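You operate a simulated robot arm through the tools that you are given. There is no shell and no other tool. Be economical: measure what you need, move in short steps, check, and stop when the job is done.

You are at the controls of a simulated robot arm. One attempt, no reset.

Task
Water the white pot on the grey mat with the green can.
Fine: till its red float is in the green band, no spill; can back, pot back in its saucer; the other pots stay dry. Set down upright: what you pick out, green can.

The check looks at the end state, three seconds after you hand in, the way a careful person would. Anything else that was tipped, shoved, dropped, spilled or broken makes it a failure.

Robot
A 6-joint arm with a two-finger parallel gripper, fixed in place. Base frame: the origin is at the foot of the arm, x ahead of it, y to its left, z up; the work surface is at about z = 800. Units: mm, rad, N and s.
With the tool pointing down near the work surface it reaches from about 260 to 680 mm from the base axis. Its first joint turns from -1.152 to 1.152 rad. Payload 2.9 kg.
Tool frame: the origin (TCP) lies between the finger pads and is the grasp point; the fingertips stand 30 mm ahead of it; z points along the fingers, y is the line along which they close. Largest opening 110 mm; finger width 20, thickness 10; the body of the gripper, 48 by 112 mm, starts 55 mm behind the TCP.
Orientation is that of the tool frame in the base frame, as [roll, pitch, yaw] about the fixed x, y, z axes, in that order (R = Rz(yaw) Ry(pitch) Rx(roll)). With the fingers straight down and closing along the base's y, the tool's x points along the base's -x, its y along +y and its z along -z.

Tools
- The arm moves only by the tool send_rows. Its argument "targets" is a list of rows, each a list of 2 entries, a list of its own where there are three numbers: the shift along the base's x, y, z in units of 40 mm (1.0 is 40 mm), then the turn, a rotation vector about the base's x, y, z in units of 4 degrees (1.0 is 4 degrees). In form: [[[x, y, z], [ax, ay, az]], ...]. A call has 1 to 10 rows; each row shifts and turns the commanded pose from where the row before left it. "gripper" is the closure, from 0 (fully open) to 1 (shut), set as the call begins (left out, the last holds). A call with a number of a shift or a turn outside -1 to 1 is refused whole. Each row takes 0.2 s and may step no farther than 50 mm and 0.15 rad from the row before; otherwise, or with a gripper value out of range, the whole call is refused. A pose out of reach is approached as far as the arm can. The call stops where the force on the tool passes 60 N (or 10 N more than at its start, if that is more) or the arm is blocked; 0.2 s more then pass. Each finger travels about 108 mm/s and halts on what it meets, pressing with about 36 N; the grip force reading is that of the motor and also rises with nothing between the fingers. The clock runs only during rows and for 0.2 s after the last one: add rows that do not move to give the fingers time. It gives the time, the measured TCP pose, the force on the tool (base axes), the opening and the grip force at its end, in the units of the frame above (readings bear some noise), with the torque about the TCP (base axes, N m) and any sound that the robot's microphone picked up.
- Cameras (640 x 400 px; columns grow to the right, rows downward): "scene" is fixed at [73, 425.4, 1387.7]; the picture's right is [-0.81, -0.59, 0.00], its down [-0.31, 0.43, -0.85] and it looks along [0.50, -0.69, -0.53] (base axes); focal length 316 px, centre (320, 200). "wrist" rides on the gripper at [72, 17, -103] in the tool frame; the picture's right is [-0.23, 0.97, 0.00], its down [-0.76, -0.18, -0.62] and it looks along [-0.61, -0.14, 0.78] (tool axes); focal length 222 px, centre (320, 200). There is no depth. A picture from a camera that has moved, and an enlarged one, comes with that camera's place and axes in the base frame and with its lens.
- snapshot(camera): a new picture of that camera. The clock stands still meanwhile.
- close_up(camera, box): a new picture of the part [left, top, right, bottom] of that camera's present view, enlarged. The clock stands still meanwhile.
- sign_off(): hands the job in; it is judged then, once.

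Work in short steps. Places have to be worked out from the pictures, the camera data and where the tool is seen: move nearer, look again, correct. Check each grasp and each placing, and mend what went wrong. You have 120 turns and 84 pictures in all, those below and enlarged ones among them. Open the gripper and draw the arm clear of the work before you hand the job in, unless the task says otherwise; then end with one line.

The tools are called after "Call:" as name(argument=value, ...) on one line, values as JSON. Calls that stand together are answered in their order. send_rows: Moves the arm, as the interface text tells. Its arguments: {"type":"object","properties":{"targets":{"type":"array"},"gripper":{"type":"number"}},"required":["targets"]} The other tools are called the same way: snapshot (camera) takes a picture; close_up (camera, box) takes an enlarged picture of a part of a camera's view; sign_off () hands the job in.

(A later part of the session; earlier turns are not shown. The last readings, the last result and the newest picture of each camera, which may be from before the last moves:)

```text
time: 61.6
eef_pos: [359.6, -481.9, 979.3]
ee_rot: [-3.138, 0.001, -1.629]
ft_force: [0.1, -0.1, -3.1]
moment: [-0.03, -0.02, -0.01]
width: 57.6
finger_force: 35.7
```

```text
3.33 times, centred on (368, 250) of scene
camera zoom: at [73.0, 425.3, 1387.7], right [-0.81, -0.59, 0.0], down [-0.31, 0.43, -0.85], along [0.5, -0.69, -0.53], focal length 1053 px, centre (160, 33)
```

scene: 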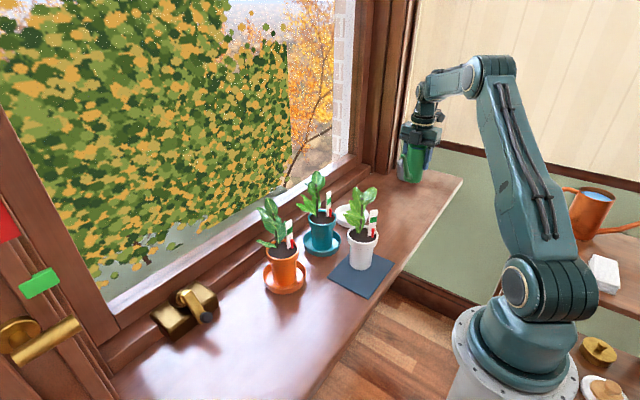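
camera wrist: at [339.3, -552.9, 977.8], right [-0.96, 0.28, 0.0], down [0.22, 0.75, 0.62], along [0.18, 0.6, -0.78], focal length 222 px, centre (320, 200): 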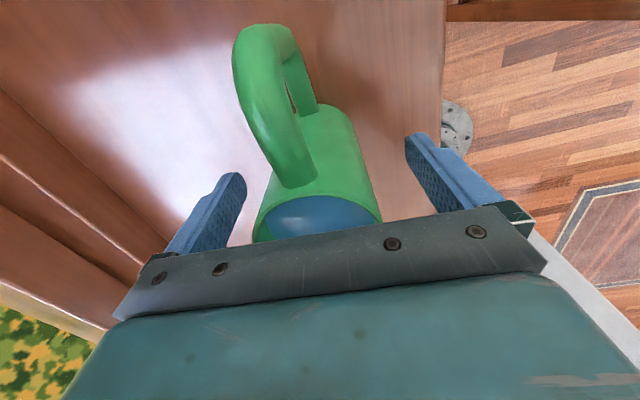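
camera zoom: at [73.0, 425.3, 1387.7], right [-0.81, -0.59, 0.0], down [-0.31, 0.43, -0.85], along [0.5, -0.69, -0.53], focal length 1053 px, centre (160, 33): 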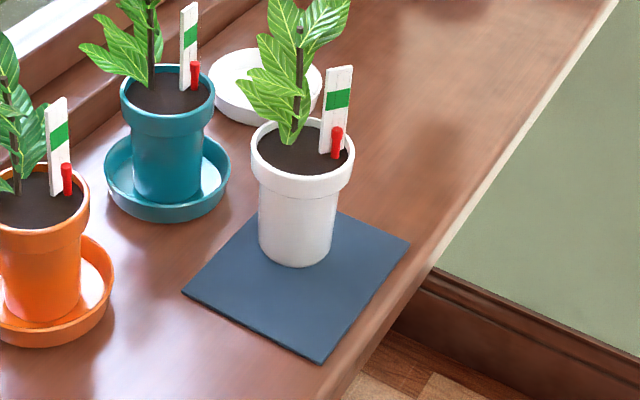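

The can (0.3 kg) hangs level, and the float reads below the green band. The pot's free soil gap on the -y side lies between stem and gauge. I carry the can smoothly to about 120 mm short of that rim.

Call:
send_rows(targets=[[[-0.02, 0.15, 0], [0, 0, 0]], [[-0.04, 0.35, 0], [0, 0, 0]], [[-0.05, 0.55, 0], [0, 0, 0]], [[-0.06, 0.6, 0], [0, 0, 0]], [[-0.06, 0.6, 0], [0, 0, 0]], [[-0.06, 0.6, 0], [0, 0, 0]], [[-0.06, 0.6, 0], [0, 0, 0]], [[-0.04, 0.5, 0], [0, 0, 0]], [[-0.02, 0.3, 0], [0, 0, 0]], [[-0.01, 0.15, 0], [0, 0, 0]]])

Call:
send_rows(targets=[[[0, 0, -0.2], [0, 0, 0]], [[0, 0, -0.3], [0, 0, 0]], [[0, 0, -0.2], [0, 0, 0]]])

Call:
close_up(camera="scene", box=[320, 150, 448, 280])

Call:
snapshot(camera="wrist")

```text
time: 63.8
eef_pos: [343.4, -306.6, 979.6]
ee_rot: [-3.139, -0.002, -1.629]
ft_force: [0.2, 0.5, -4.5]
moment: [-0.01, 0.0, -0.01]
width: 57.2
finger_force: 36.4
```

```text
time: 64.6
eef_pos: [342.2, -305.8, 950.6]
ee_rot: [-3.141, 0.0, -1.629]
ft_force: [0.0, -0.2, -4.5]
moment: [-0.01, 0.02, 0.0]
width: 57.2
finger_force: 36.2
```

```text
3.08 times, centred on (384, 215) of scene
camera zoom: at [73.0, 425.3, 1387.7], right [-0.81, -0.59, 0.0], down [-0.31, 0.43, -0.85], along [0.5, -0.69, -0.53], focal length 972 px, centre (123, 154)
```

zoom: 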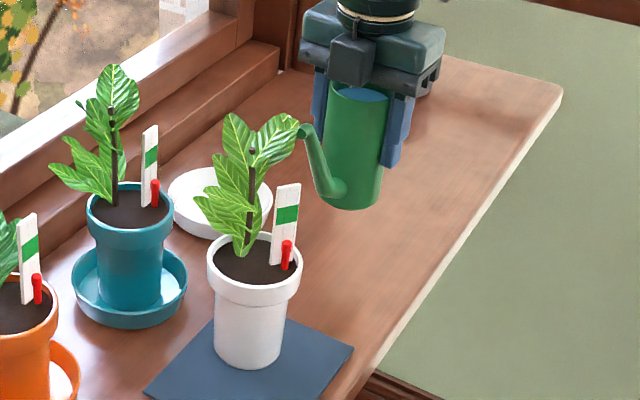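

```text
48 pictures are left
camera wrist: at [322.3, -377.6, 1053.3], right [-0.96, 0.28, 0.0], down [0.22, 0.75, 0.62], along [0.18, 0.6, -0.78], focal length 222 px, centre (320, 200)
```

wrist: 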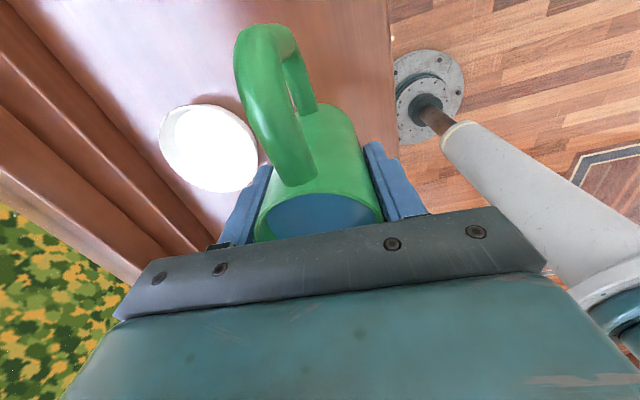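

The spout tip is about 65 mm short of the pot centre and level with the upper leaf. I lower the can so the tip travels below the leaf, at about 35 mm above the rim.

Call:
send_rows(targets=[[[0, 0, -0.2], [0, 0, 0]], [[0, 0, -0.35], [0, 0, 0]], [[0, 0, -0.35], [0, 0, 0]], [[0, 0, -0.3], [0, 0, 0]], [[0, 0, -0.15], [0, 0, 0]]])

Call:
close_up(camera="scene", box=[330, 170, 426, 260])

```text
time: 65.8
eef_pos: [342.8, -305.2, 897.5]
ee_rot: [-3.141, -0.003, -1.629]
ft_force: [-0.1, 0.0, -4.1]
moment: [0.04, 0.01, 0.01]
width: 57.4
finger_force: 36.2
```

```text
4.44 times, centred on (378, 215) of scene
camera zoom: at [73.0, 425.3, 1387.7], right [-0.81, -0.59, 0.0], down [-0.31, 0.43, -0.85], along [0.5, -0.69, -0.53], focal length 1404 px, centre (62, 133)
```

zoom: 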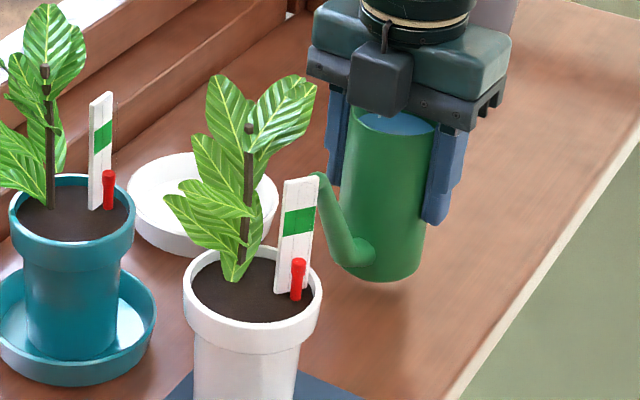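

Gauge sits at (-20,-15) and stem at (+18,-8) from pot centre; the tip is at about (-3,-66). I advance 46 mm in y and 6 mm in x to put the tip over the free soil.

Call:
send_rows(targets=[[[0.05, 0.15, 0], [0, 0, 0]], [[0.05, 0.3, 0], [0, 0, 0]], [[0.05, 0.35, 0], [0, 0, 0]], [[0, 0.25, 0], [0, 0, 0]], [[0, 0.1, 0], [0, 0, 0]]])

Call:
close_up(camera="scene", box=[330, 180, 410, 260])

Call:
snapshot(camera="wrist")

```text
time: 67.0
eef_pos: [348.6, -259.3, 897.2]
ee_rot: [-3.138, -0.002, -1.628]
ft_force: [0.0, -0.9, -2.3]
moment: [0.16, -0.02, -0.01]
width: 57.5
finger_force: 36.1
```

```text
5.00 times, centred on (370, 220) of scene
camera zoom: at [73.0, 425.3, 1387.7], right [-0.81, -0.59, 0.0], down [-0.31, 0.43, -0.85], along [0.5, -0.69, -0.53], focal length 1579 px, centre (70, 100)
```

zoom: 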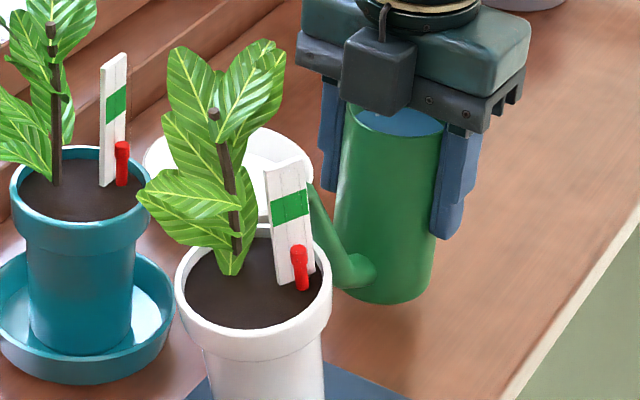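

```text
45 pictures are left
camera wrist: at [328.6, -331.5, 999.8], right [-0.96, 0.28, 0.0], down [0.22, 0.75, 0.62], along [0.18, 0.6, -0.78], focal length 222 px, centre (320, 200)
```

wrist: 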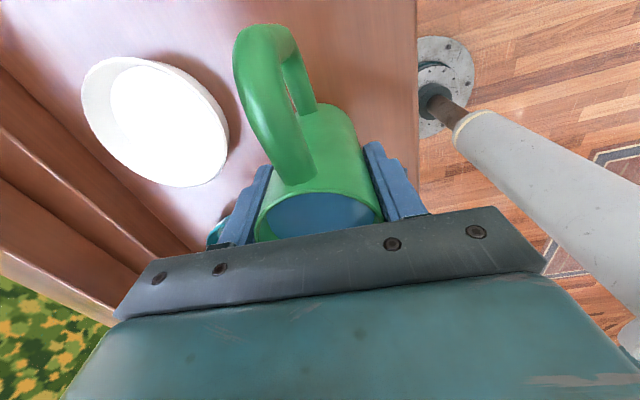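

A moment of 0.16 N·m and the leaning pot show the spout is pushing on its rim. I back off straight away.

Call:
send_rows(targets=[[[0, -0.1, 0], [0, 0, 0]], [[0, -0.2, 0], [0, 0, 0]], [[0, -0.3, 0], [0, 0, 0]], [[0, -0.3, 0], [0, 0, 0]]])

Call:
close_up(camera="scene", box=[320, 170, 416, 300])

```text
time: 68.0
eef_pos: [349.0, -295.6, 897.2]
ee_rot: [-3.138, -0.001, -1.629]
ft_force: [-0.6, -0.6, -5.1]
moment: [-0.04, -0.03, 0.07]
width: 57.4
finger_force: 36.0
```

```text
3.08 times, centred on (368, 235) of scene
camera zoom: at [73.0, 425.3, 1387.7], right [-0.81, -0.59, 0.0], down [-0.31, 0.43, -0.85], along [0.5, -0.69, -0.53], focal length 972 px, centre (172, 92)
```

zoom: 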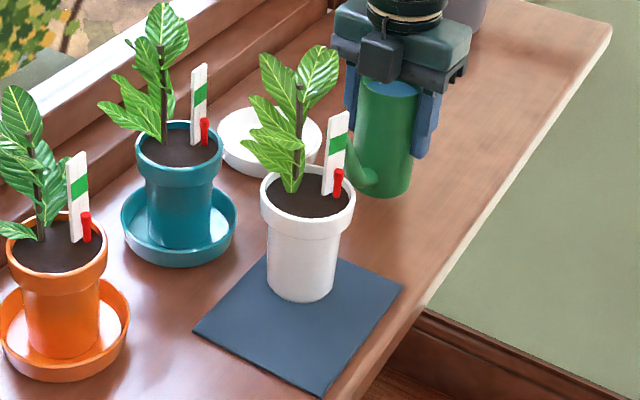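

The pot settled back upright on the mat, nudged about 10 mm toward -y. The spout slopes down 48° behind its tip, so I need more height. I rise 25 mm and look.

Call:
send_rows(targets=[[[0, -0.1, 0.2], [0, 0, 0]], [[0, 0, 0.3], [0, 0, 0]], [[0, 0, 0.12], [0, 0, 0]]])

Call:
close_up(camera="scene", box=[330, 180, 410, 260])

```text
time: 68.8
eef_pos: [349.2, -300.4, 921.3]
ee_rot: [-3.138, -0.001, -1.63]
ft_force: [-0.4, -0.6, -4.2]
moment: [-0.02, 0.02, 0.0]
width: 57.3
finger_force: 36.4
```

```text
5.00 times, centred on (370, 220) of scene
camera zoom: at [73.0, 425.3, 1387.7], right [-0.81, -0.59, 0.0], down [-0.31, 0.43, -0.85], along [0.5, -0.69, -0.53], focal length 1579 px, centre (70, 100)
```

zoom: 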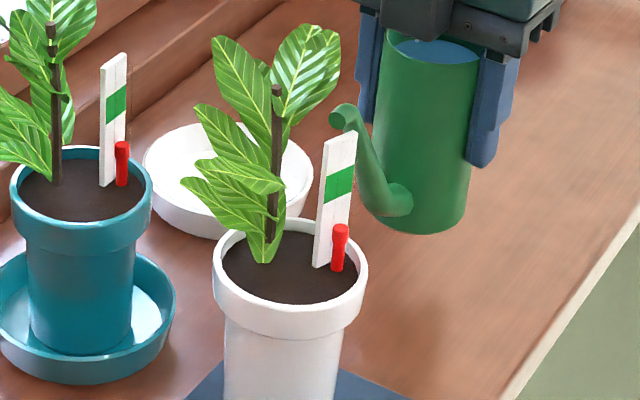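

The tip is about 50 mm short of the pot centre and well above the rim. I advance 22 mm so the tip is over the near soil, and check forces.

Call:
send_rows(targets=[[[0, 0.1, 0], [0, 0, 0]], [[0, 0.2, -0.1], [0, 0, 0]], [[0, 0.2, -0.1], [0, 0, 0]], [[0, 0.05, 0], [0, 0, 0]]])

Call:
close_up(camera="scene", box=[330, 180, 410, 260])

```text
time: 69.8
eef_pos: [347.8, -277.6, 913.7]
ee_rot: [-3.139, -0.003, -1.629]
ft_force: [0.2, 0.0, -3.2]
moment: [0.16, 0.02, -0.04]
width: 57.3
finger_force: 36.1
```

```text
5.00 times, centred on (370, 220) of scene
camera zoom: at [73.0, 425.3, 1387.7], right [-0.81, -0.59, 0.0], down [-0.31, 0.43, -0.85], along [0.5, -0.69, -0.53], focal length 1579 px, centre (70, 100)
```

zoom: 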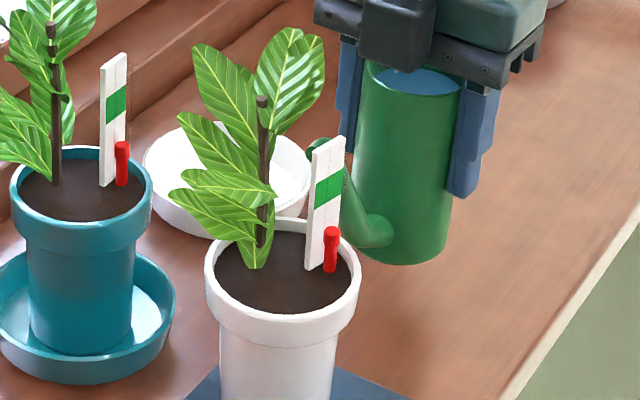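

Again a small push at the tip (0.16 N·m): it is touching the stem or leaves. The open soil is on the camera-facing side (-x,+y), so I'll pour from there. I back out and rise.

Call:
send_rows(targets=[[[0, -0.15, 0], [0, 0, 0]], [[0, -0.3, 0], [0, 0, 0]], [[0, -0.4, 0], [0, 0, 0]], [[0, -0.5, 0], [0, 0, 0]], [[0, -0.5, 0.3], [0, 0, 0]], [[-0.2, -0.3, 0.6], [0, 0, 0]], [[-0.2, -0.1, 0.7], [0, 0, 0]], [[-0.1, 0, 0.4], [0, 0, 0]]])

Call:
snapshot(camera="scene")

Call:
close_up(camera="scene", box=[320, 170, 416, 300])

```text
time: 71.6
eef_pos: [328.2, -368.5, 993.0]
ee_rot: [-3.139, -0.002, -1.629]
ft_force: [0.0, -0.7, -4.2]
moment: [-0.01, 0.01, 0.0]
width: 57.6
finger_force: 36.0
```

```text
41 pictures are left
```

scene: 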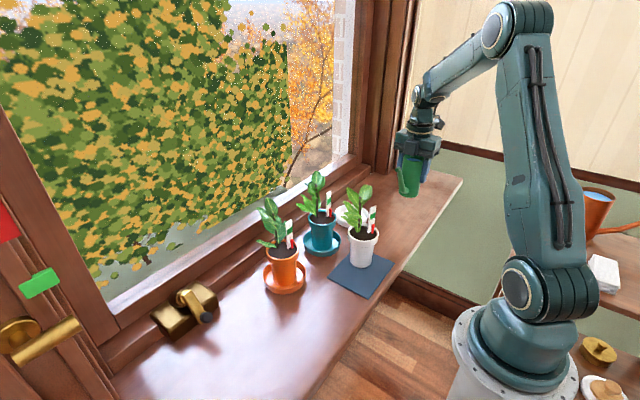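

```text
3.08 times, centred on (368, 235) of scene
camera zoom: at [73.0, 425.3, 1387.7], right [-0.81, -0.59, 0.0], down [-0.31, 0.43, -0.85], along [0.5, -0.69, -0.53], focal length 972 px, centre (172, 92)
```

zoom: 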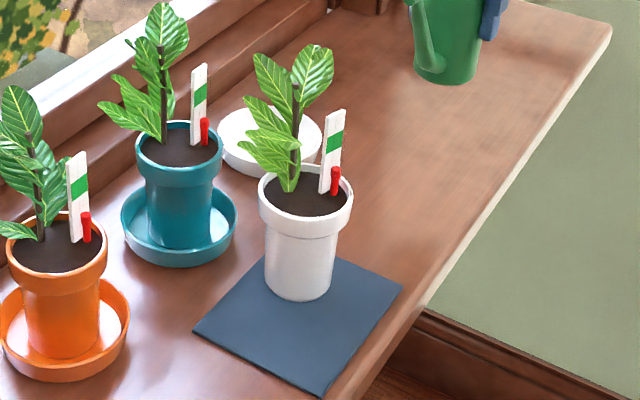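

The pot is upright, on the mat, and nothing spilled. I raise the can to z≈1130 and swing it round to the -x,+y side, turning it so that the spout will point to about -50°.

Call:
send_rows(targets=[[[0, 0, 0.4], [0, 0, -0.6]], [[0, 0, 0.7], [0, 0, -1]], [[0, 0, 0.8], [0, 0, -1]], [[0, 0, 0.8], [0, 0, -1]], [[-0.05, 0.2, 0.6], [0, 0, -1]], [[-0.05, 0.3, 0.2], [0, 0, -1]], [[-0.05, 0.3, 0], [0, 0, -1]], [[-0.05, 0.3, 0], [0, 0, -1]], [[-0.05, 0.3, 0], [0, 0, -1]], [[-0.05, 0.3, 0], [0, 0, -1]]])

Call:
send_rows(targets=[[[-0.05, 0.3, 0], [0, 0, -1]], [[-0.05, 0.3, 0], [0, 0, -1]], [[-0.05, 0.3, 0], [0, 0, -1]], [[-0.05, 0.3, 0], [0, 0, -1]], [[-0.05, 0.3, 0], [0, 0, -1]], [[-0.05, 0.3, 0], [0, 0, -1]], [[-0.05, 0.3, 0], [0, 0, -1]], [[-0.05, 0.3, 0], [0, 0, -1]], [[-0.05, 0.3, 0], [0, 0, -1]], [[-0.05, 0.3, 0], [0, 0, -1]]])

```text
time: 73.8
eef_pos: [317.4, -300.2, 1134.4]
ee_rot: [-3.137, -0.002, -2.3]
ft_force: [0.4, -0.5, -4.1]
moment: [-0.01, 0.0, 0.02]
width: 57.3
finger_force: 36.5
```

```text
time: 76.0
eef_pos: [296.2, -179.3, 1134.0]
ee_rot: [-3.138, -0.003, -2.998]
ft_force: [0.2, 0.0, -4.4]
moment: [0.0, -0.03, -0.02]
width: 57.4
finger_force: 35.9
```

Smooth so far. I finish the swing.

Call:
send_rows(targets=[[[-0.03, 0.3, 0], [0, 0, -1]], [[-0.03, 0.3, 0], [0, 0, -1]], [[-0.03, 0.3, 0], [0, 0, -1]], [[-0.03, 0.3, 0], [0, 0, -1]], [[-0.03, 0.3, 0], [0, 0, -1]], [[-0.03, 0.3, 0], [0, 0, -1]], [[-0.03, 0.3, 0], [0, 0, -1]], [[-0.03, 0.3, 0], [0, 0, -1]], [[0, 0.3, 0], [0, 0, -1]], [[0, 0.3, 0], [0, 0, -1]]])

Call:
send_rows(targets=[[[0, 0.3, 0], [0, 0, -1]], [[0, 0.2, 0], [0, 0, -1]], [[0, 0.2, 0], [0, 0, -1]], [[0, 0.1, 0], [0, 0, -1]], [[0, 0, 0], [0, 0, -0.5]]])

Call:
snapshot(camera="scene")

Call:
snapshot(camera="wrist")

```text
time: 78.2
eef_pos: [287.0, -60.4, 1134.2]
ee_rot: [-3.137, -0.002, 2.588]
ft_force: [-0.1, -0.2, -4.0]
moment: [-0.02, 0.01, -0.03]
width: 57.3
finger_force: 36.0
```

```text
time: 79.4
eef_pos: [287.5, -28.1, 1134.6]
ee_rot: [-3.138, -0.003, 2.275]
ft_force: [0.7, 0.2, -3.9]
moment: [-0.01, 0.02, 0.02]
width: 57.2
finger_force: 35.8
```

```text
39 pictures are left
```

scene: 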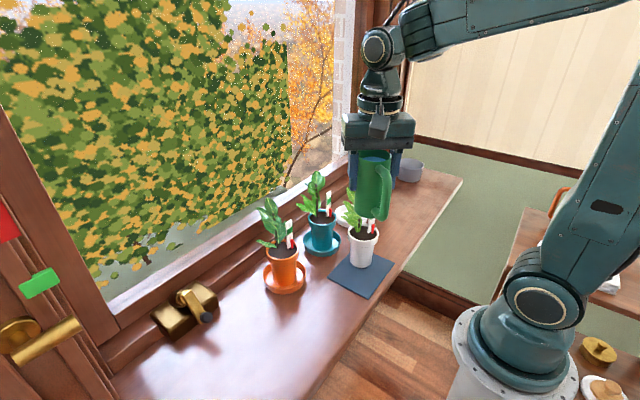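

```text
38 pictures are left
camera wrist: at [254.8, 38.0, 1236.4], right [0.89, 0.46, 0.0], down [0.36, -0.7, 0.62], along [0.28, -0.56, -0.78], focal length 222 px, centre (320, 200)
```

wrist: 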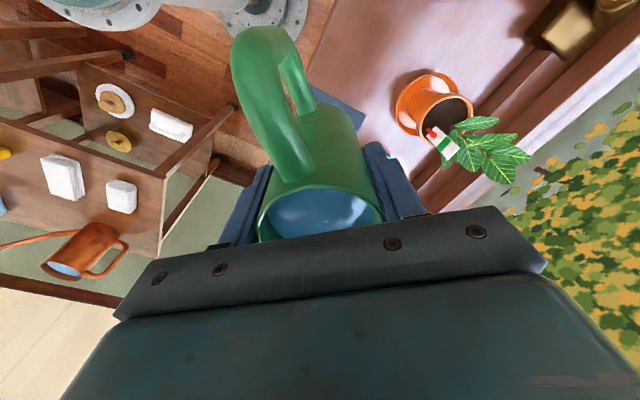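

Approaching at a right angle to the camera line keeps the gauge visible, so I'll use a spout direction of about -75° instead. I turn 25° more and move to (306,30), then lower partway.

Call:
send_rows(targets=[[[0.08, 0.24, 0], [0, 0, -1]], [[0.08, 0.24, 0], [0, 0, -1]], [[0.08, 0.24, 0], [0, 0, -1]], [[0.08, 0.24, 0], [0, 0, -1]], [[0.08, 0.24, 0], [0, 0, -1]], [[0.08, 0.24, 0], [0, 0, -1]], [[0, 0, -0.2], [0, 0, -0.3]], [[0, 0, -0.5], [0, 0, 0]], [[0, 0, -0.7], [0, 0, 0]], [[0, 0, -0.7], [0, 0, 0]]])

Call:
send_rows(targets=[[[0, 0, -0.7], [0, 0, 0]], [[0, 0, -0.7], [0, 0, 0]], [[0, 0, -0.7], [0, 0, 0]], [[0, 0, -0.6], [0, 0, 0]], [[0, 0, -0.4], [0, 0, 0]], [[0, 0, -0.2], [0, 0, 0]]])

Call:
close_up(camera="scene", box=[300, 170, 428, 300])

```text
time: 81.6
eef_pos: [306.9, 28.2, 1049.4]
ee_rot: [-3.139, -0.001, 1.834]
ft_force: [-0.5, -0.1, -4.5]
moment: [0.03, 0.01, 0.03]
width: 57.3
finger_force: 36.3
```

```text
time: 83.0
eef_pos: [306.0, 28.7, 918.4]
ee_rot: [-3.138, -0.002, 1.833]
ft_force: [0.5, 0.5, -4.3]
moment: [0.02, 0.02, 0.01]
width: 57.5
finger_force: 36.2
```

```text
3.08 times, centred on (364, 235) of scene
camera zoom: at [73.0, 425.4, 1387.7], right [-0.81, -0.59, 0.0], down [-0.31, 0.43, -0.85], along [0.5, -0.69, -0.53], focal length 972 px, centre (185, 92)
```

zoom: 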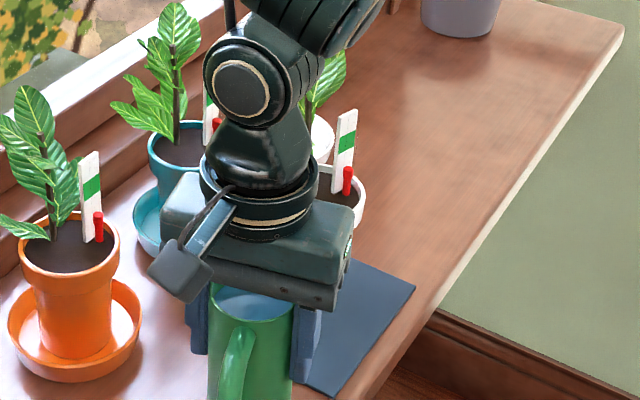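

Gauge stays in view and the can is lined up with the pot centre (182 mm away). I advance 53 mm along the spout direction at this height, watching the wrench.

Call:
send_rows(targets=[[[0.03, -0.12, 0], [0, 0, 0]], [[0.08, -0.3, 0], [0, 0, 0]], [[0.1, -0.36, 0], [0, 0, 0]], [[0.08, -0.3, 0], [0, 0, 0]], [[0.05, -0.2, 0], [0, 0, 0]]])

Call:
close_up(camera="scene", box=[320, 170, 416, 300])

Call:
snapshot(camera="wrist")

```text
time: 84.2
eef_pos: [319.2, -21.9, 918.5]
ee_rot: [-3.139, -0.003, 1.834]
ft_force: [-0.8, 0.2, -3.6]
moment: [-0.04, -0.13, -0.06]
width: 57.1
finger_force: 36.1
```

```text
3.08 times, centred on (368, 235) of scene
camera zoom: at [73.0, 425.4, 1387.7], right [-0.81, -0.59, 0.0], down [-0.31, 0.43, -0.85], along [0.5, -0.69, -0.53], focal length 972 px, centre (172, 92)
```

zoom: 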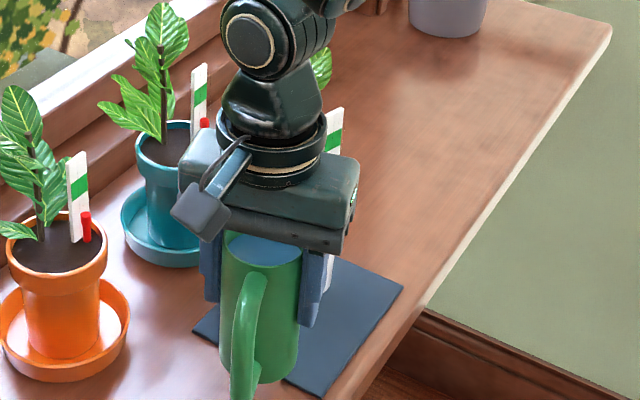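

```text
35 pictures are left
camera wrist: at [318.9, 51.6, 1020.3], right [1.0, 0.03, 0.0], down [0.03, -0.78, 0.62], along [0.02, -0.62, -0.78], focal length 222 px, centre (320, 200)
```

wrist: 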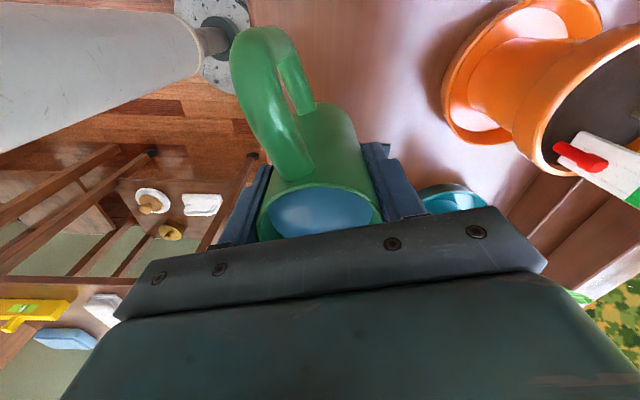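

The moment reading is a bit off; I take a still reading before tilting.

Call:
send_rows(targets=[[[0, 0, 0], [0, 0, 0]], [[0, 0, 0], [0, 0, 0]]])

Call:
close_up(camera="scene", box=[352, 180, 400, 220])

```text
time: 84.8
eef_pos: [319.3, -22.7, 917.8]
ee_rot: [-3.139, -0.002, 1.835]
ft_force: [-0.5, 0.0, -2.9]
moment: [-0.01, -0.01, -0.09]
width: 57.4
finger_force: 36.0
```

```text
10.00 times, centred on (376, 200) of scene
camera zoom: at [73.0, 425.4, 1387.7], right [-0.81, -0.59, 0.0], down [-0.31, 0.43, -0.85], along [0.5, -0.69, -0.53], focal length 3159 px, centre (-240, 200)
```

zoom: 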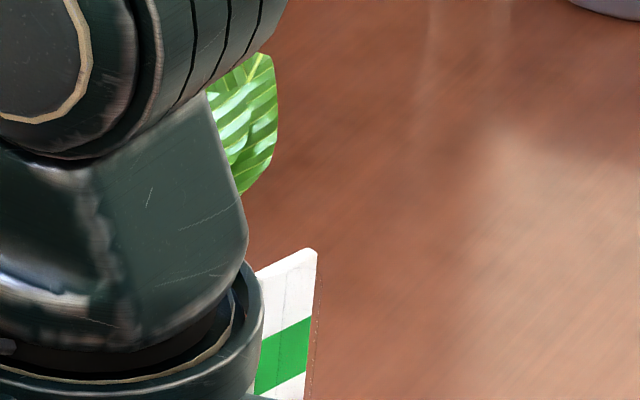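

Slight contact is likely (Fz -2.9 instead of -4.2). I back off 8 mm along the line and compare.

Call:
send_rows(targets=[[[-0.05, 0.19, 0], [0, 0, 0]], [[0, 0, 0], [0, 0, 0]], [[0, 0, 0], [0, 0, 0]]])

Call:
send_rows(targets=[[[0, 0, 0], [0, 0, 0]], [[0, 0, 0], [0, 0, 0]]])

```text
time: 85.6
eef_pos: [317.5, -14.1, 917.3]
ee_rot: [-3.137, -0.002, 1.835]
ft_force: [1.4, -0.3, -3.7]
moment: [-0.02, 0.01, 0.0]
width: 57.3
finger_force: 35.7
```

```text
time: 86.2
eef_pos: [317.6, -13.1, 918.3]
ee_rot: [-3.139, -0.002, 1.834]
ft_force: [0.4, 0.2, -4.6]
moment: [0.02, 0.02, 0.0]
width: 57.2
finger_force: 36.0
```

Free again at this distance. The push came from a leaf on the +x side, so I shift 10 mm to -x and then advance 10 mm again.

Call:
send_rows(targets=[[[-0.25, 0, 0], [0, 0, 0]], [[0.03, -0.12, 0], [0, 0, 0]], [[0.03, -0.12, 0], [0, 0, 0]], [[0, 0, 0], [0, 0, 0]], [[0, 0, 0], [0, 0, 0]]])

Call:
send_rows(targets=[[[0, 0, 0], [0, 0, 0]], [[0, 0, 0], [0, 0, 0]]])

```text
time: 87.4
eef_pos: [311.5, -23.9, 917.2]
ee_rot: [-3.14, -0.003, 1.835]
ft_force: [-0.3, -0.3, -3.8]
moment: [0.08, -0.01, 0.0]
width: 57.3
finger_force: 35.7
```

```text
time: 88.0
eef_pos: [311.1, -23.1, 917.9]
ee_rot: [-3.138, -0.003, 1.835]
ft_force: [0.0, 0.2, -3.8]
moment: [0.03, 0.0, 0.02]
width: 57.0
finger_force: 36.0
```

Free now. The tip should be about 22 mm from centre over open soil. I tilt 8° (the tip drops to about 45 mm above the rim), holding the tip in place horizontally, and listen.

Call:
send_rows(targets=[[[-0.007, 0.027, 0], [0.483, 0.13, 0]], [[-0.007, 0.027, 0], [0.483, 0.13, 0]], [[-0.005, 0.02, 0], [0.483, 0.13, 0]], [[-0.005, 0.02, 0], [0.483, 0.13, 0]], [[0, 0, 0], [0, 0, 0]], [[0, 0, 0], [0, 0, 0]]])

Call:
close_up(camera="scene", box=[320, 170, 416, 300])

Call:
snapshot(camera="wrist")

```text
time: 89.4
eef_pos: [309.8, -20.4, 918.5]
ee_rot: [-3.139, -0.14, 1.835]
ft_force: [0.7, 0.6, -4.4]
moment: [-0.03, 0.03, 0.0]
width: 56.9
finger_force: 35.9
```

```text
3.08 times, centred on (368, 235) of scene
camera zoom: at [73.0, 425.4, 1387.7], right [-0.81, -0.59, 0.0], down [-0.31, 0.43, -0.85], along [0.5, -0.69, -0.53], focal length 972 px, centre (172, 92)
```

zoom: 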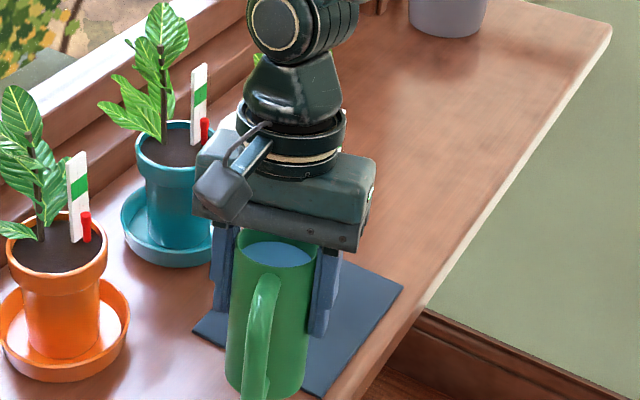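

```text
32 pictures are left
camera wrist: at [312.5, 39.5, 1029.5], right [1.0, 0.04, -0.03], down [0.05, -0.86, 0.51], along [-0.01, -0.51, -0.86], focal length 222 px, centre (320, 200)
```

wrist: 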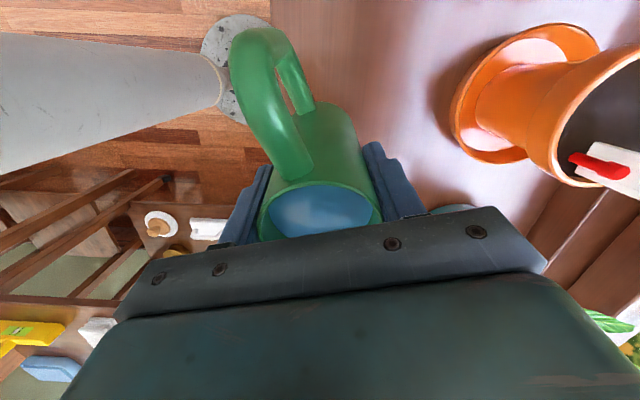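

No flow sound yet at 8°. I tilt on to 14° and hold briefly.

Call:
send_rows(targets=[[[-0.003, 0.012, 0], [0.483, 0.13, 0]], [[-0.003, 0.012, 0], [0.483, 0.13, 0]], [[-0.002, 0.008, 0], [0.483, 0.13, 0]], [[0, 0, 0], [0, 0, 0]], [[0, 0, 0], [0, 0, 0]]])

```text
time: 90.6
eef_pos: [308.0, -18.9, 918.4]
ee_rot: [-3.139, -0.247, 1.835]
ft_force: [0.1, -0.3, -3.9]
moment: [-0.01, -0.02, -0.03]
width: 57.1
finger_force: 36.3
```

Still quiet. I go to 20°.

Call:
send_rows(targets=[[[0, 0, 0], [0.483, 0.13, 0]], [[0, 0, 0], [0.483, 0.13, 0]], [[0, 0, 0], [0.483, 0.13, 0]], [[0, 0, 0], [0, 0, 0]], [[0, 0, 0], [0, 0, 0]]])

Call:
close_up(camera="scene", box=[320, 170, 416, 300])

```text
time: 91.8
eef_pos: [308.5, -17.9, 917.8]
ee_rot: [-3.138, -0.35, 1.837]
ft_force: [-4.8, 6.2, 5.6]
moment: [-0.76, -0.32, -0.16]
width: 56.9
finger_force: 35.6
```

```text
3.08 times, centred on (368, 235) of scene
camera zoom: at [72.8, 425.6, 1387.7], right [-0.81, -0.59, 0.0], down [-0.31, 0.43, -0.85], along [0.5, -0.69, -0.53], focal length 972 px, centre (172, 92)
```

zoom: 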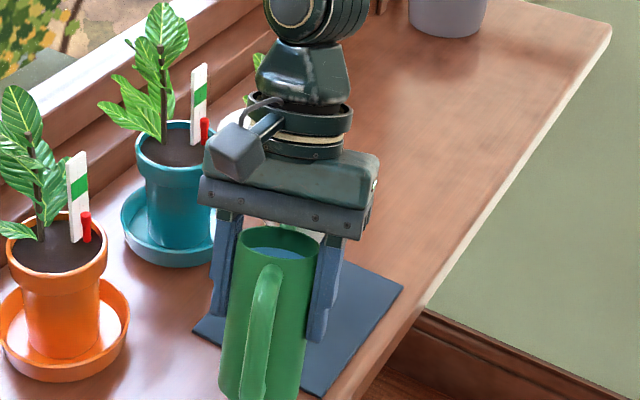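

Strong contact: the spout is pressing down on the rim, so it sits lower than I assumed. I raise 20 mm straight up.

Call:
send_rows(targets=[[[0, 0, 0.15], [0, 0, 0]], [[0, 0, 0.2], [0, 0, 0]], [[0, 0, 0.15], [0, 0, 0]], [[0, 0, 0], [0, 0, 0]]])

Call:
close_up(camera="scene", box=[320, 170, 416, 300])

```text
time: 92.8
eef_pos: [308.4, -18.2, 938.7]
ee_rot: [-3.138, -0.351, 1.834]
ft_force: [-0.5, -0.1, -3.9]
moment: [-0.01, 0.0, -0.01]
width: 56.9
finger_force: 35.8
```

```text
3.08 times, centred on (368, 235) of scene
camera zoom: at [73.0, 425.4, 1387.7], right [-0.81, -0.59, 0.0], down [-0.31, 0.43, -0.85], along [0.5, -0.69, -0.53], focal length 972 px, centre (172, 92)
```

zoom: 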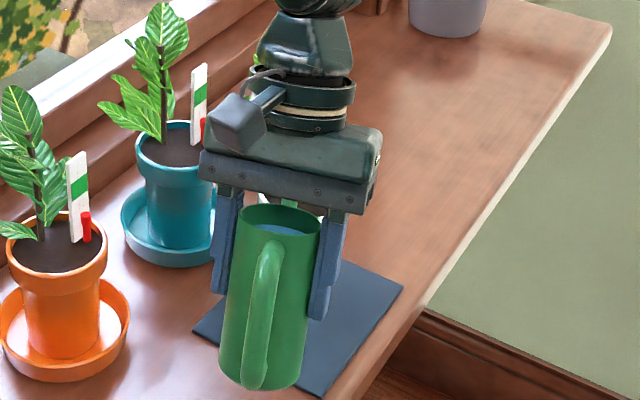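

Free again, but no flow yet and I can't see the tip. I level the can and back off 90 mm to inspect the can and the pot.

Call:
send_rows(targets=[[[0, 0, 0.1], [-0.966, -0.259, 0]], [[0, 0, 0], [-0.966, -0.259, 0]], [[0, 0, 0], [-0.966, -0.259, 0]], [[-0.05, 0.2, 0], [-0.966, -0.259, 0]], [[-0.1, 0.4, 0], [-0.966, -0.259, 0]], [[-0.12, 0.5, 0], [0, 0, 0]], [[-0.12, 0.5, 0], [0, 0, 0]], [[-0.1, 0.4, 0], [0, 0, 0]], [[-0.05, 0.2, 0], [0, 0, 0]]])

Call:
snapshot(camera="scene")

Call:
snapshot(camera="wrist")

```text
time: 94.8
eef_pos: [287.5, 70.7, 942.4]
ee_rot: [-3.138, -0.001, 1.835]
ft_force: [0.6, -0.6, -4.4]
moment: [0.01, 0.02, 0.01]
width: 57.4
finger_force: 35.9
```

```text
29 pictures are left
```

scene: 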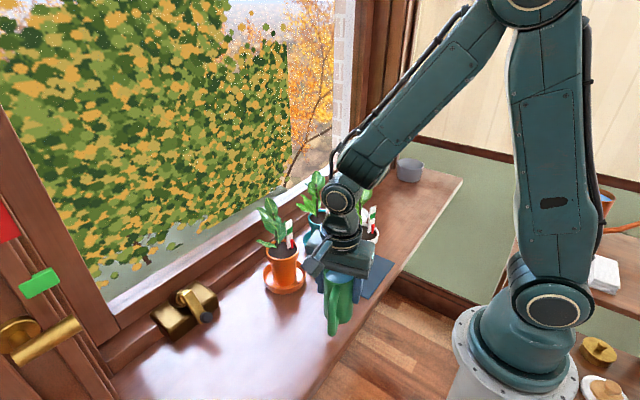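

```text
28 pictures are left
camera wrist: at [286.6, 143.5, 1044.6], right [1.0, 0.03, 0.0], down [0.03, -0.78, 0.62], along [0.02, -0.62, -0.78], focal length 222 px, centre (320, 200)
```

wrist: 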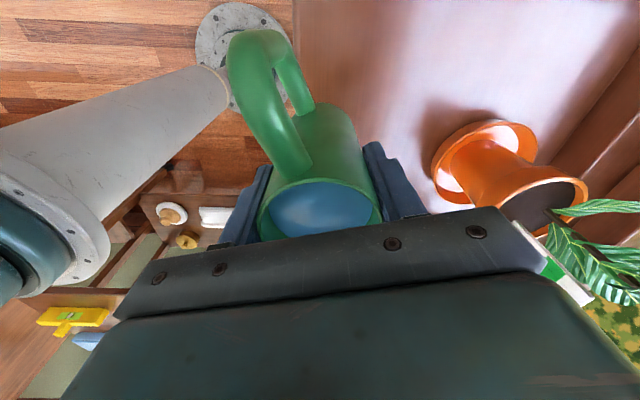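

The can hasn't visibly shifted in the grip. A -x side approach (spout pointing ≈+10°) will leave both the tip and the gauge in view, so I rotate the can +85° while moving to (266,0).

Call:
send_rows(targets=[[[0, -0.08, 0], [0, 0, 1]], [[0, -0.08, 0], [0, 0, 1]], [[0, -0.08, 0], [0, 0, 1]], [[0, -0.08, 0], [0, 0, 1]], [[-0.03, -0.08, 0], [0, 0, 1]], [[-0.03, -0.08, 0], [0, 0, 1]], [[-0.03, -0.08, 0], [0, 0, 1]], [[-0.03, -0.08, 0], [0, 0, 1]], [[-0.03, -0.08, 0], [0, 0, 1]], [[-0.03, -0.08, 0], [0, 0, 1]]])

Call:
send_rows(targets=[[[-0.03, -0.08, 0], [0, 0, 1]], [[-0.03, -0.08, 0], [0, 0, 1]], [[-0.03, -0.08, 0], [0, 0, 1]], [[-0.03, -0.08, 0], [0, 0, 1]], [[-0.03, -0.08, 0], [0, 0, 1]], [[-0.03, -0.08, 0], [0, 0, 1]], [[-0.03, -0.08, 0], [0, 0, 1]], [[-0.03, -0.08, 0], [0, 0, 1]], [[-0.03, -0.08, 0], [0, 0, 1]], [[0, -0.08, 0], [0, 0, 1]]])

Call:
snapshot(camera="scene")

```text
time: 97.0
eef_pos: [279.9, 37.4, 942.2]
ee_rot: [-3.14, -0.003, 2.534]
ft_force: [-1.1, -0.5, -4.0]
moment: [0.0, 0.02, 0.03]
width: 57.2
finger_force: 35.5
```

```text
time: 99.2
eef_pos: [269.9, 6.1, 942.5]
ee_rot: [-3.137, -0.001, -3.05]
ft_force: [-0.2, -0.5, -3.7]
moment: [0.01, 0.01, 0.0]
width: 57.2
finger_force: 35.7
```

```text
27 pictures are left
```

scene: 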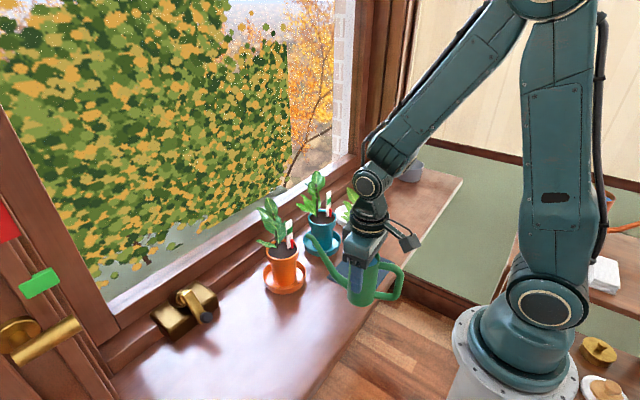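

The tip is clearly visible now. I follow an arc at radius ≈270 mm toward the pot, stopping with the tip just before the rim.

Call:
send_rows(targets=[[[0, -0.3, 0], [0, 0, 0.3]], [[-0.02, -0.4, -0.05], [0, 0, 0]], [[-0.06, -0.4, -0.1], [0, 0, 0]], [[-0.08, -0.4, -0.1], [0, 0, 0]], [[-0.1, -0.4, -0.05], [0, 0, 0]], [[-0.08, -0.2, 0], [0, 0, 0]]])

Call:
close_up(camera="scene", box=[320, 170, 416, 300])

```text
time: 100.6
eef_pos: [254.9, -78.2, 928.5]
ee_rot: [-3.137, -0.001, -3.031]
ft_force: [0.1, -0.6, -4.0]
moment: [0.01, -0.02, -0.02]
width: 57.2
finger_force: 35.9
```

```text
3.08 times, centred on (368, 235) of scene
camera zoom: at [73.0, 425.4, 1387.7], right [-0.81, -0.59, 0.0], down [-0.31, 0.43, -0.85], along [0.5, -0.69, -0.53], focal length 972 px, centre (172, 92)
```

zoom: 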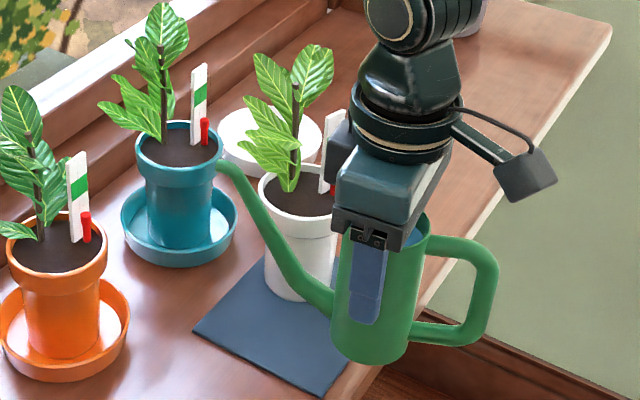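

From this view the tip lies about 131 mm out and 34 mm above the TCP, longer than I had assumed. The rim top is at about z 900, and the pot centre is at (355,-147). I rotate to spout ≈25° and move so that the tip comes in from +y clear of the leaves.

Call:
send_rows(targets=[[[0, 0, 0], [0, 0, 1]], [[0, 0, 0], [0, 0, 1]], [[0, 0, 0], [0, 0, 1]], [[0, 0, 0], [0, 0, 1]], [[0, -0.2, 0], [0, 0, 0.7]], [[-0.12, -0.4, 0], [0, 0, 0]], [[-0.16, -0.4, 0], [0, 0, 0]], [[-0.16, -0.4, 0], [0, 0, 0]], [[-0.16, -0.4, 0], [0, 0, 0]]])

Call:
close_up(camera="scene", box=[320, 170, 416, 300])

```text
time: 102.6
eef_pos: [232.0, -151.0, 929.7]
ee_rot: [-3.139, -0.003, -2.704]
ft_force: [-0.6, 0.7, -4.4]
moment: [0.03, 0.01, -0.01]
width: 56.8
finger_force: 36.1
```

```text
3.08 times, centred on (368, 235) of scene
camera zoom: at [73.0, 425.4, 1387.7], right [-0.81, -0.59, 0.0], down [-0.31, 0.43, -0.85], along [0.5, -0.69, -0.53], focal length 972 px, centre (172, 92)
```

zoom: 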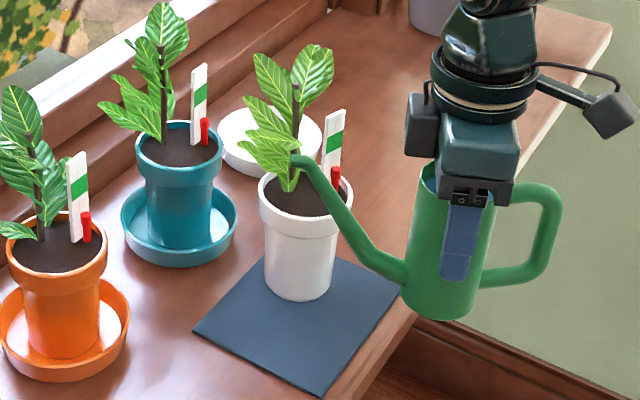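

Excellent view: the tip is near (342,-99) and everything is visible. I turn -10° and slide 18 mm in -y so that the tip lies over the front soil.

Call:
send_rows(targets=[[[0, -0.1, 0], [0, 0, -0.5]], [[0, -0.1, 0], [0, 0, -0.5]], [[0, -0.1, 0], [0, 0, -0.5]], [[0, -0.1, 0], [0, 0, -0.5]], [[0, -0.05, 0], [0, 0, -0.5]], [[0, 0, 0], [0, 0, 0]]])

Call:
close_up(camera="scene", box=[330, 180, 410, 260])

```text
time: 104.0
eef_pos: [231.0, -170.3, 930.5]
ee_rot: [-3.138, -0.002, -2.878]
ft_force: [0.0, 0.4, -3.9]
moment: [-0.02, -0.02, 0.05]
width: 57.2
finger_force: 36.0
```

```text
5.00 times, centred on (370, 220) of scene
camera zoom: at [73.0, 425.3, 1387.7], right [-0.81, -0.59, 0.0], down [-0.31, 0.43, -0.85], along [0.5, -0.69, -0.53], focal length 1579 px, centre (70, 100)
```

zoom: 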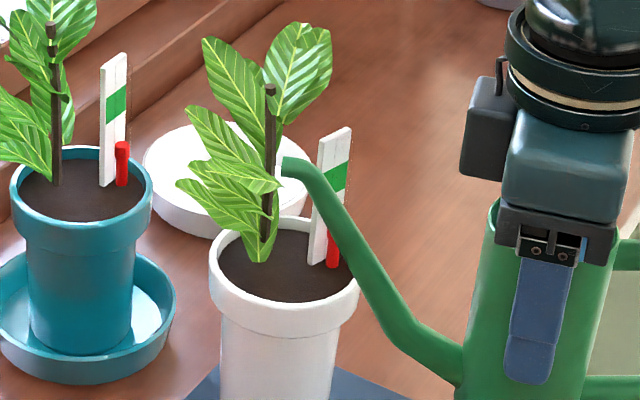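

The tip is over the front soil, just beside the stem. I tilt 20° in 2° steps, easing the tip back 6 mm and down 25 mm.

Call:
send_rows(targets=[[[-0.024, -0.007, 0.048], [-0.13, 0.483, 0]], [[-0.024, -0.007, 0.048], [-0.13, 0.483, 0]], [[-0.024, -0.007, 0.048], [-0.13, 0.483, 0]], [[-0.024, -0.007, 0.048], [-0.13, 0.483, 0]], [[-0.024, -0.007, 0.048], [-0.13, 0.483, 0]], [[-0.024, -0.007, 0.048], [-0.13, 0.483, 0]], [[-0.024, -0.007, 0.048], [-0.13, 0.483, 0]], [[-0.024, -0.007, 0.048], [-0.13, 0.483, 0]], [[-0.024, -0.007, 0.048], [-0.13, 0.483, 0]], [[-0.024, -0.007, 0.048], [-0.13, 0.483, 0]]])

Call:
close_up(camera="scene", box=[330, 180, 410, 260])

```text
time: 106.2
eef_pos: [221.9, -171.0, 948.9]
ee_rot: [-3.138, -0.349, -2.879]
ft_force: [-0.6, -0.6, -4.1]
moment: [0.0, -0.05, 0.0]
width: 57.0
finger_force: 36.0
```

```text
5.00 times, centred on (370, 220) of scene
camera zoom: at [73.0, 425.4, 1387.7], right [-0.81, -0.59, 0.0], down [-0.31, 0.43, -0.85], along [0.5, -0.69, -0.53], focal length 1579 px, centre (70, 100)
```

zoom: 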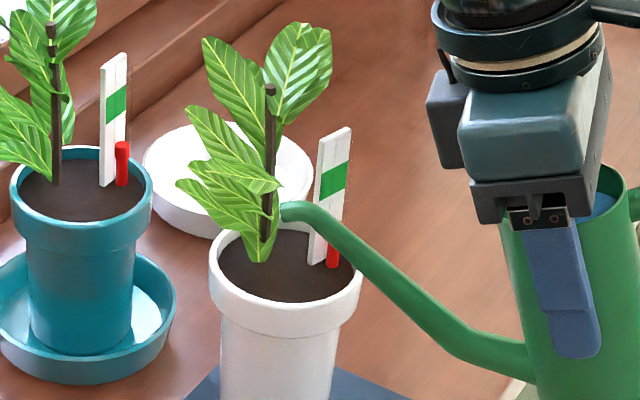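

No flow at 20°; everything is clear. I tilt on to 30° about the tip and hold briefly.

Call:
send_rows(targets=[[[-0.012, -0.003, 0.109], [-0.13, 0.483, 0]], [[-0.012, -0.003, 0.109], [-0.13, 0.483, 0]], [[-0.012, -0.003, 0.109], [-0.13, 0.483, 0]], [[-0.012, -0.003, 0.109], [-0.13, 0.483, 0]], [[-0.012, -0.003, 0.109], [-0.13, 0.483, 0]]])

Call:
close_up(camera="scene", box=[330, 180, 410, 260])

```text
time: 107.4
eef_pos: [219.8, -171.7, 972.9]
ee_rot: [-3.14, -0.527, -2.879]
ft_force: [-0.3, 0.2, -4.5]
moment: [0.01, -0.08, -0.04]
width: 57.0
finger_force: 36.4
```

```text
5.00 times, centred on (370, 220) of scene
camera zoom: at [73.0, 425.4, 1387.7], right [-0.81, -0.59, 0.0], down [-0.31, 0.43, -0.85], along [0.5, -0.69, -0.53], focal length 1579 px, centre (70, 100)
```

zoom: 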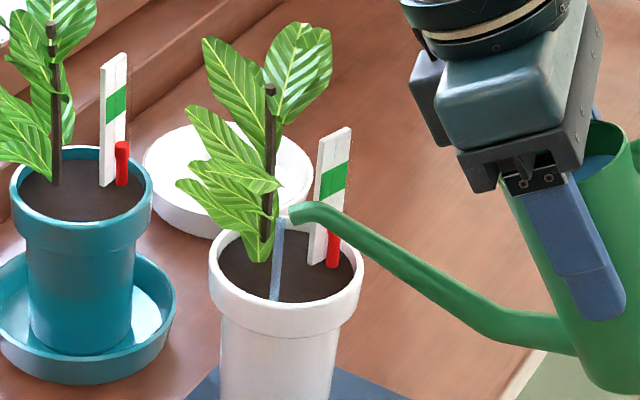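

Water flows onto the soil, a bit toward the front. I shift the tip 7 mm deeper over the soil and check the float.

Call:
send_rows(targets=[[[0.08, -0.15, 0], [0, 0, 0]], [[0, 0, 0], [0, 0, 0]]])

Call:
close_up(camera="scene", box=[330, 180, 410, 260])

```text
time: 108.0
eef_pos: [223.3, -178.8, 971.3]
ee_rot: [-3.14, -0.526, -2.88]
ft_force: [0.6, -0.4, -4.3]
moment: [0.02, -0.04, -0.01]
width: 56.9
finger_force: 36.0
```

```text
5.00 times, centred on (370, 220) of scene
camera zoom: at [73.0, 425.3, 1387.7], right [-0.81, -0.59, 0.0], down [-0.31, 0.43, -0.85], along [0.5, -0.69, -0.53], focal length 1579 px, centre (70, 100)
```

zoom: 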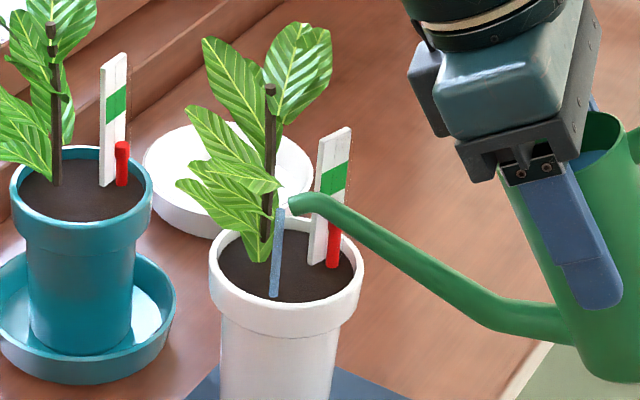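

The stream is still on soil. I zoom in on the float.

Call:
close_up(camera="scene", box=[368, 196, 400, 236])

```text
10.00 times, centred on (384, 216) of scene
camera zoom: at [73.0, 425.3, 1387.7], right [-0.81, -0.59, 0.0], down [-0.31, 0.43, -0.85], along [0.5, -0.69, -0.53], focal length 3159 px, centre (-320, 40)
```

zoom: 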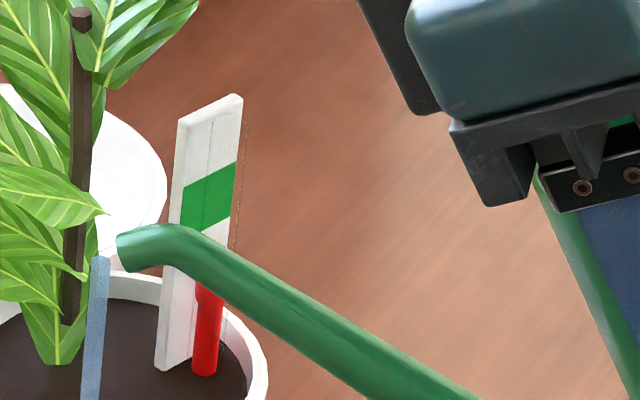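

The float head is just behind the spout and starting to rise; it needs to climb up to the band. I let it run another second.

Call:
send_rows(targets=[[[0, 0, 0], [0, 0, 0]], [[0, 0, 0], [0, 0, 0]], [[0, 0, 0], [0, 0, 0]], [[0, 0, 0], [0, 0, 0]]])

Call:
close_up(camera="scene", box=[352, 190, 400, 250])

```text
time: 109.0
eef_pos: [222.8, -178.4, 971.1]
ee_rot: [-3.138, -0.524, -2.879]
ft_force: [0.6, 0.1, -3.2]
moment: [0.04, 0.0, 0.01]
width: 57.0
finger_force: 36.2
```

```text
6.67 times, centred on (376, 220) of scene
camera zoom: at [73.0, 425.3, 1387.7], right [-0.81, -0.59, 0.0], down [-0.31, 0.43, -0.85], along [0.5, -0.69, -0.53], focal length 2106 px, centre (-53, 67)
```

zoom: 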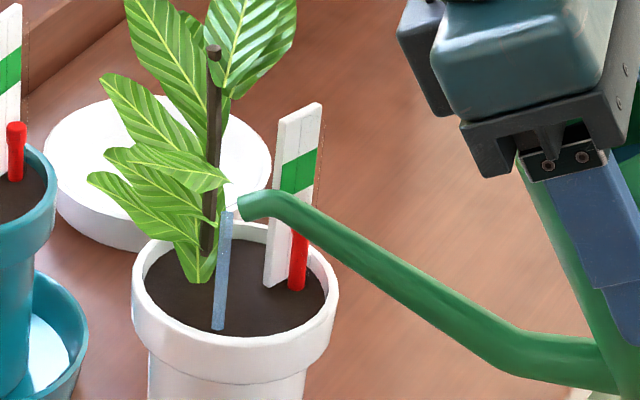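

The float head is now behind the spout, still rising. I continue in a shorter burst.

Call:
send_rows(targets=[[[0, 0, 0], [0, 0, 0]], [[0, 0, 0], [0, 0, 0]]])

Call:
close_up(camera="scene", box=[352, 190, 400, 250])

```text
time: 109.6
eef_pos: [223.4, -178.3, 971.2]
ee_rot: [-3.139, -0.525, -2.878]
ft_force: [-0.4, 0.2, -3.6]
moment: [0.02, -0.07, 0.04]
width: 57.1
finger_force: 36.1
```

```text
6.67 times, centred on (376, 220) of scene
camera zoom: at [73.0, 425.3, 1387.7], right [-0.81, -0.59, 0.0], down [-0.31, 0.43, -0.85], along [0.5, -0.69, -0.53], focal length 2106 px, centre (-53, 67)
```

zoom: 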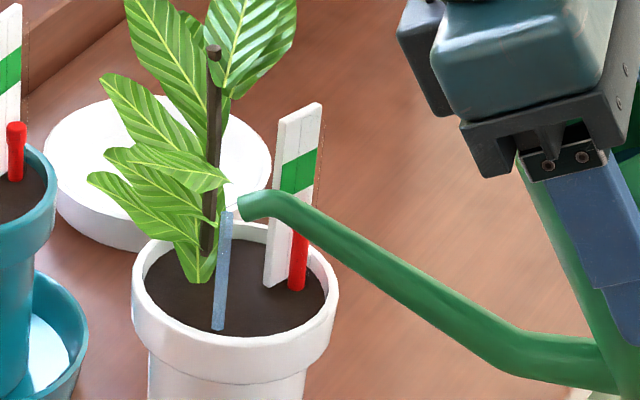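

Not yet above the spout. Another 0.8 s.

Call:
send_rows(targets=[[[0, 0, 0], [0, 0, 0]], [[0, 0, 0], [0, 0, 0]], [[0, 0, 0], [0, 0, 0]]])

Call:
close_up(camera="scene", box=[352, 190, 400, 250])

```text
time: 110.4
eef_pos: [223.0, -178.6, 971.6]
ee_rot: [-3.137, -0.527, -2.877]
ft_force: [0.1, 0.3, -3.2]
moment: [0.01, -0.04, 0.0]
width: 57.0
finger_force: 36.7
```

```text
6.67 times, centred on (376, 220) of scene
camera zoom: at [73.0, 425.4, 1387.7], right [-0.81, -0.59, 0.0], down [-0.31, 0.43, -0.85], along [0.5, -0.69, -0.53], focal length 2106 px, centre (-53, 67)
```

zoom: 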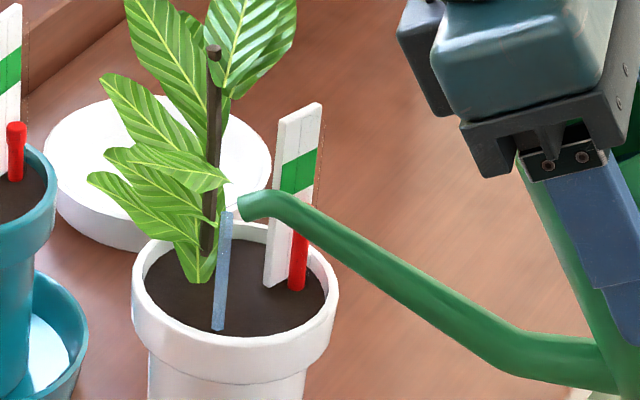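

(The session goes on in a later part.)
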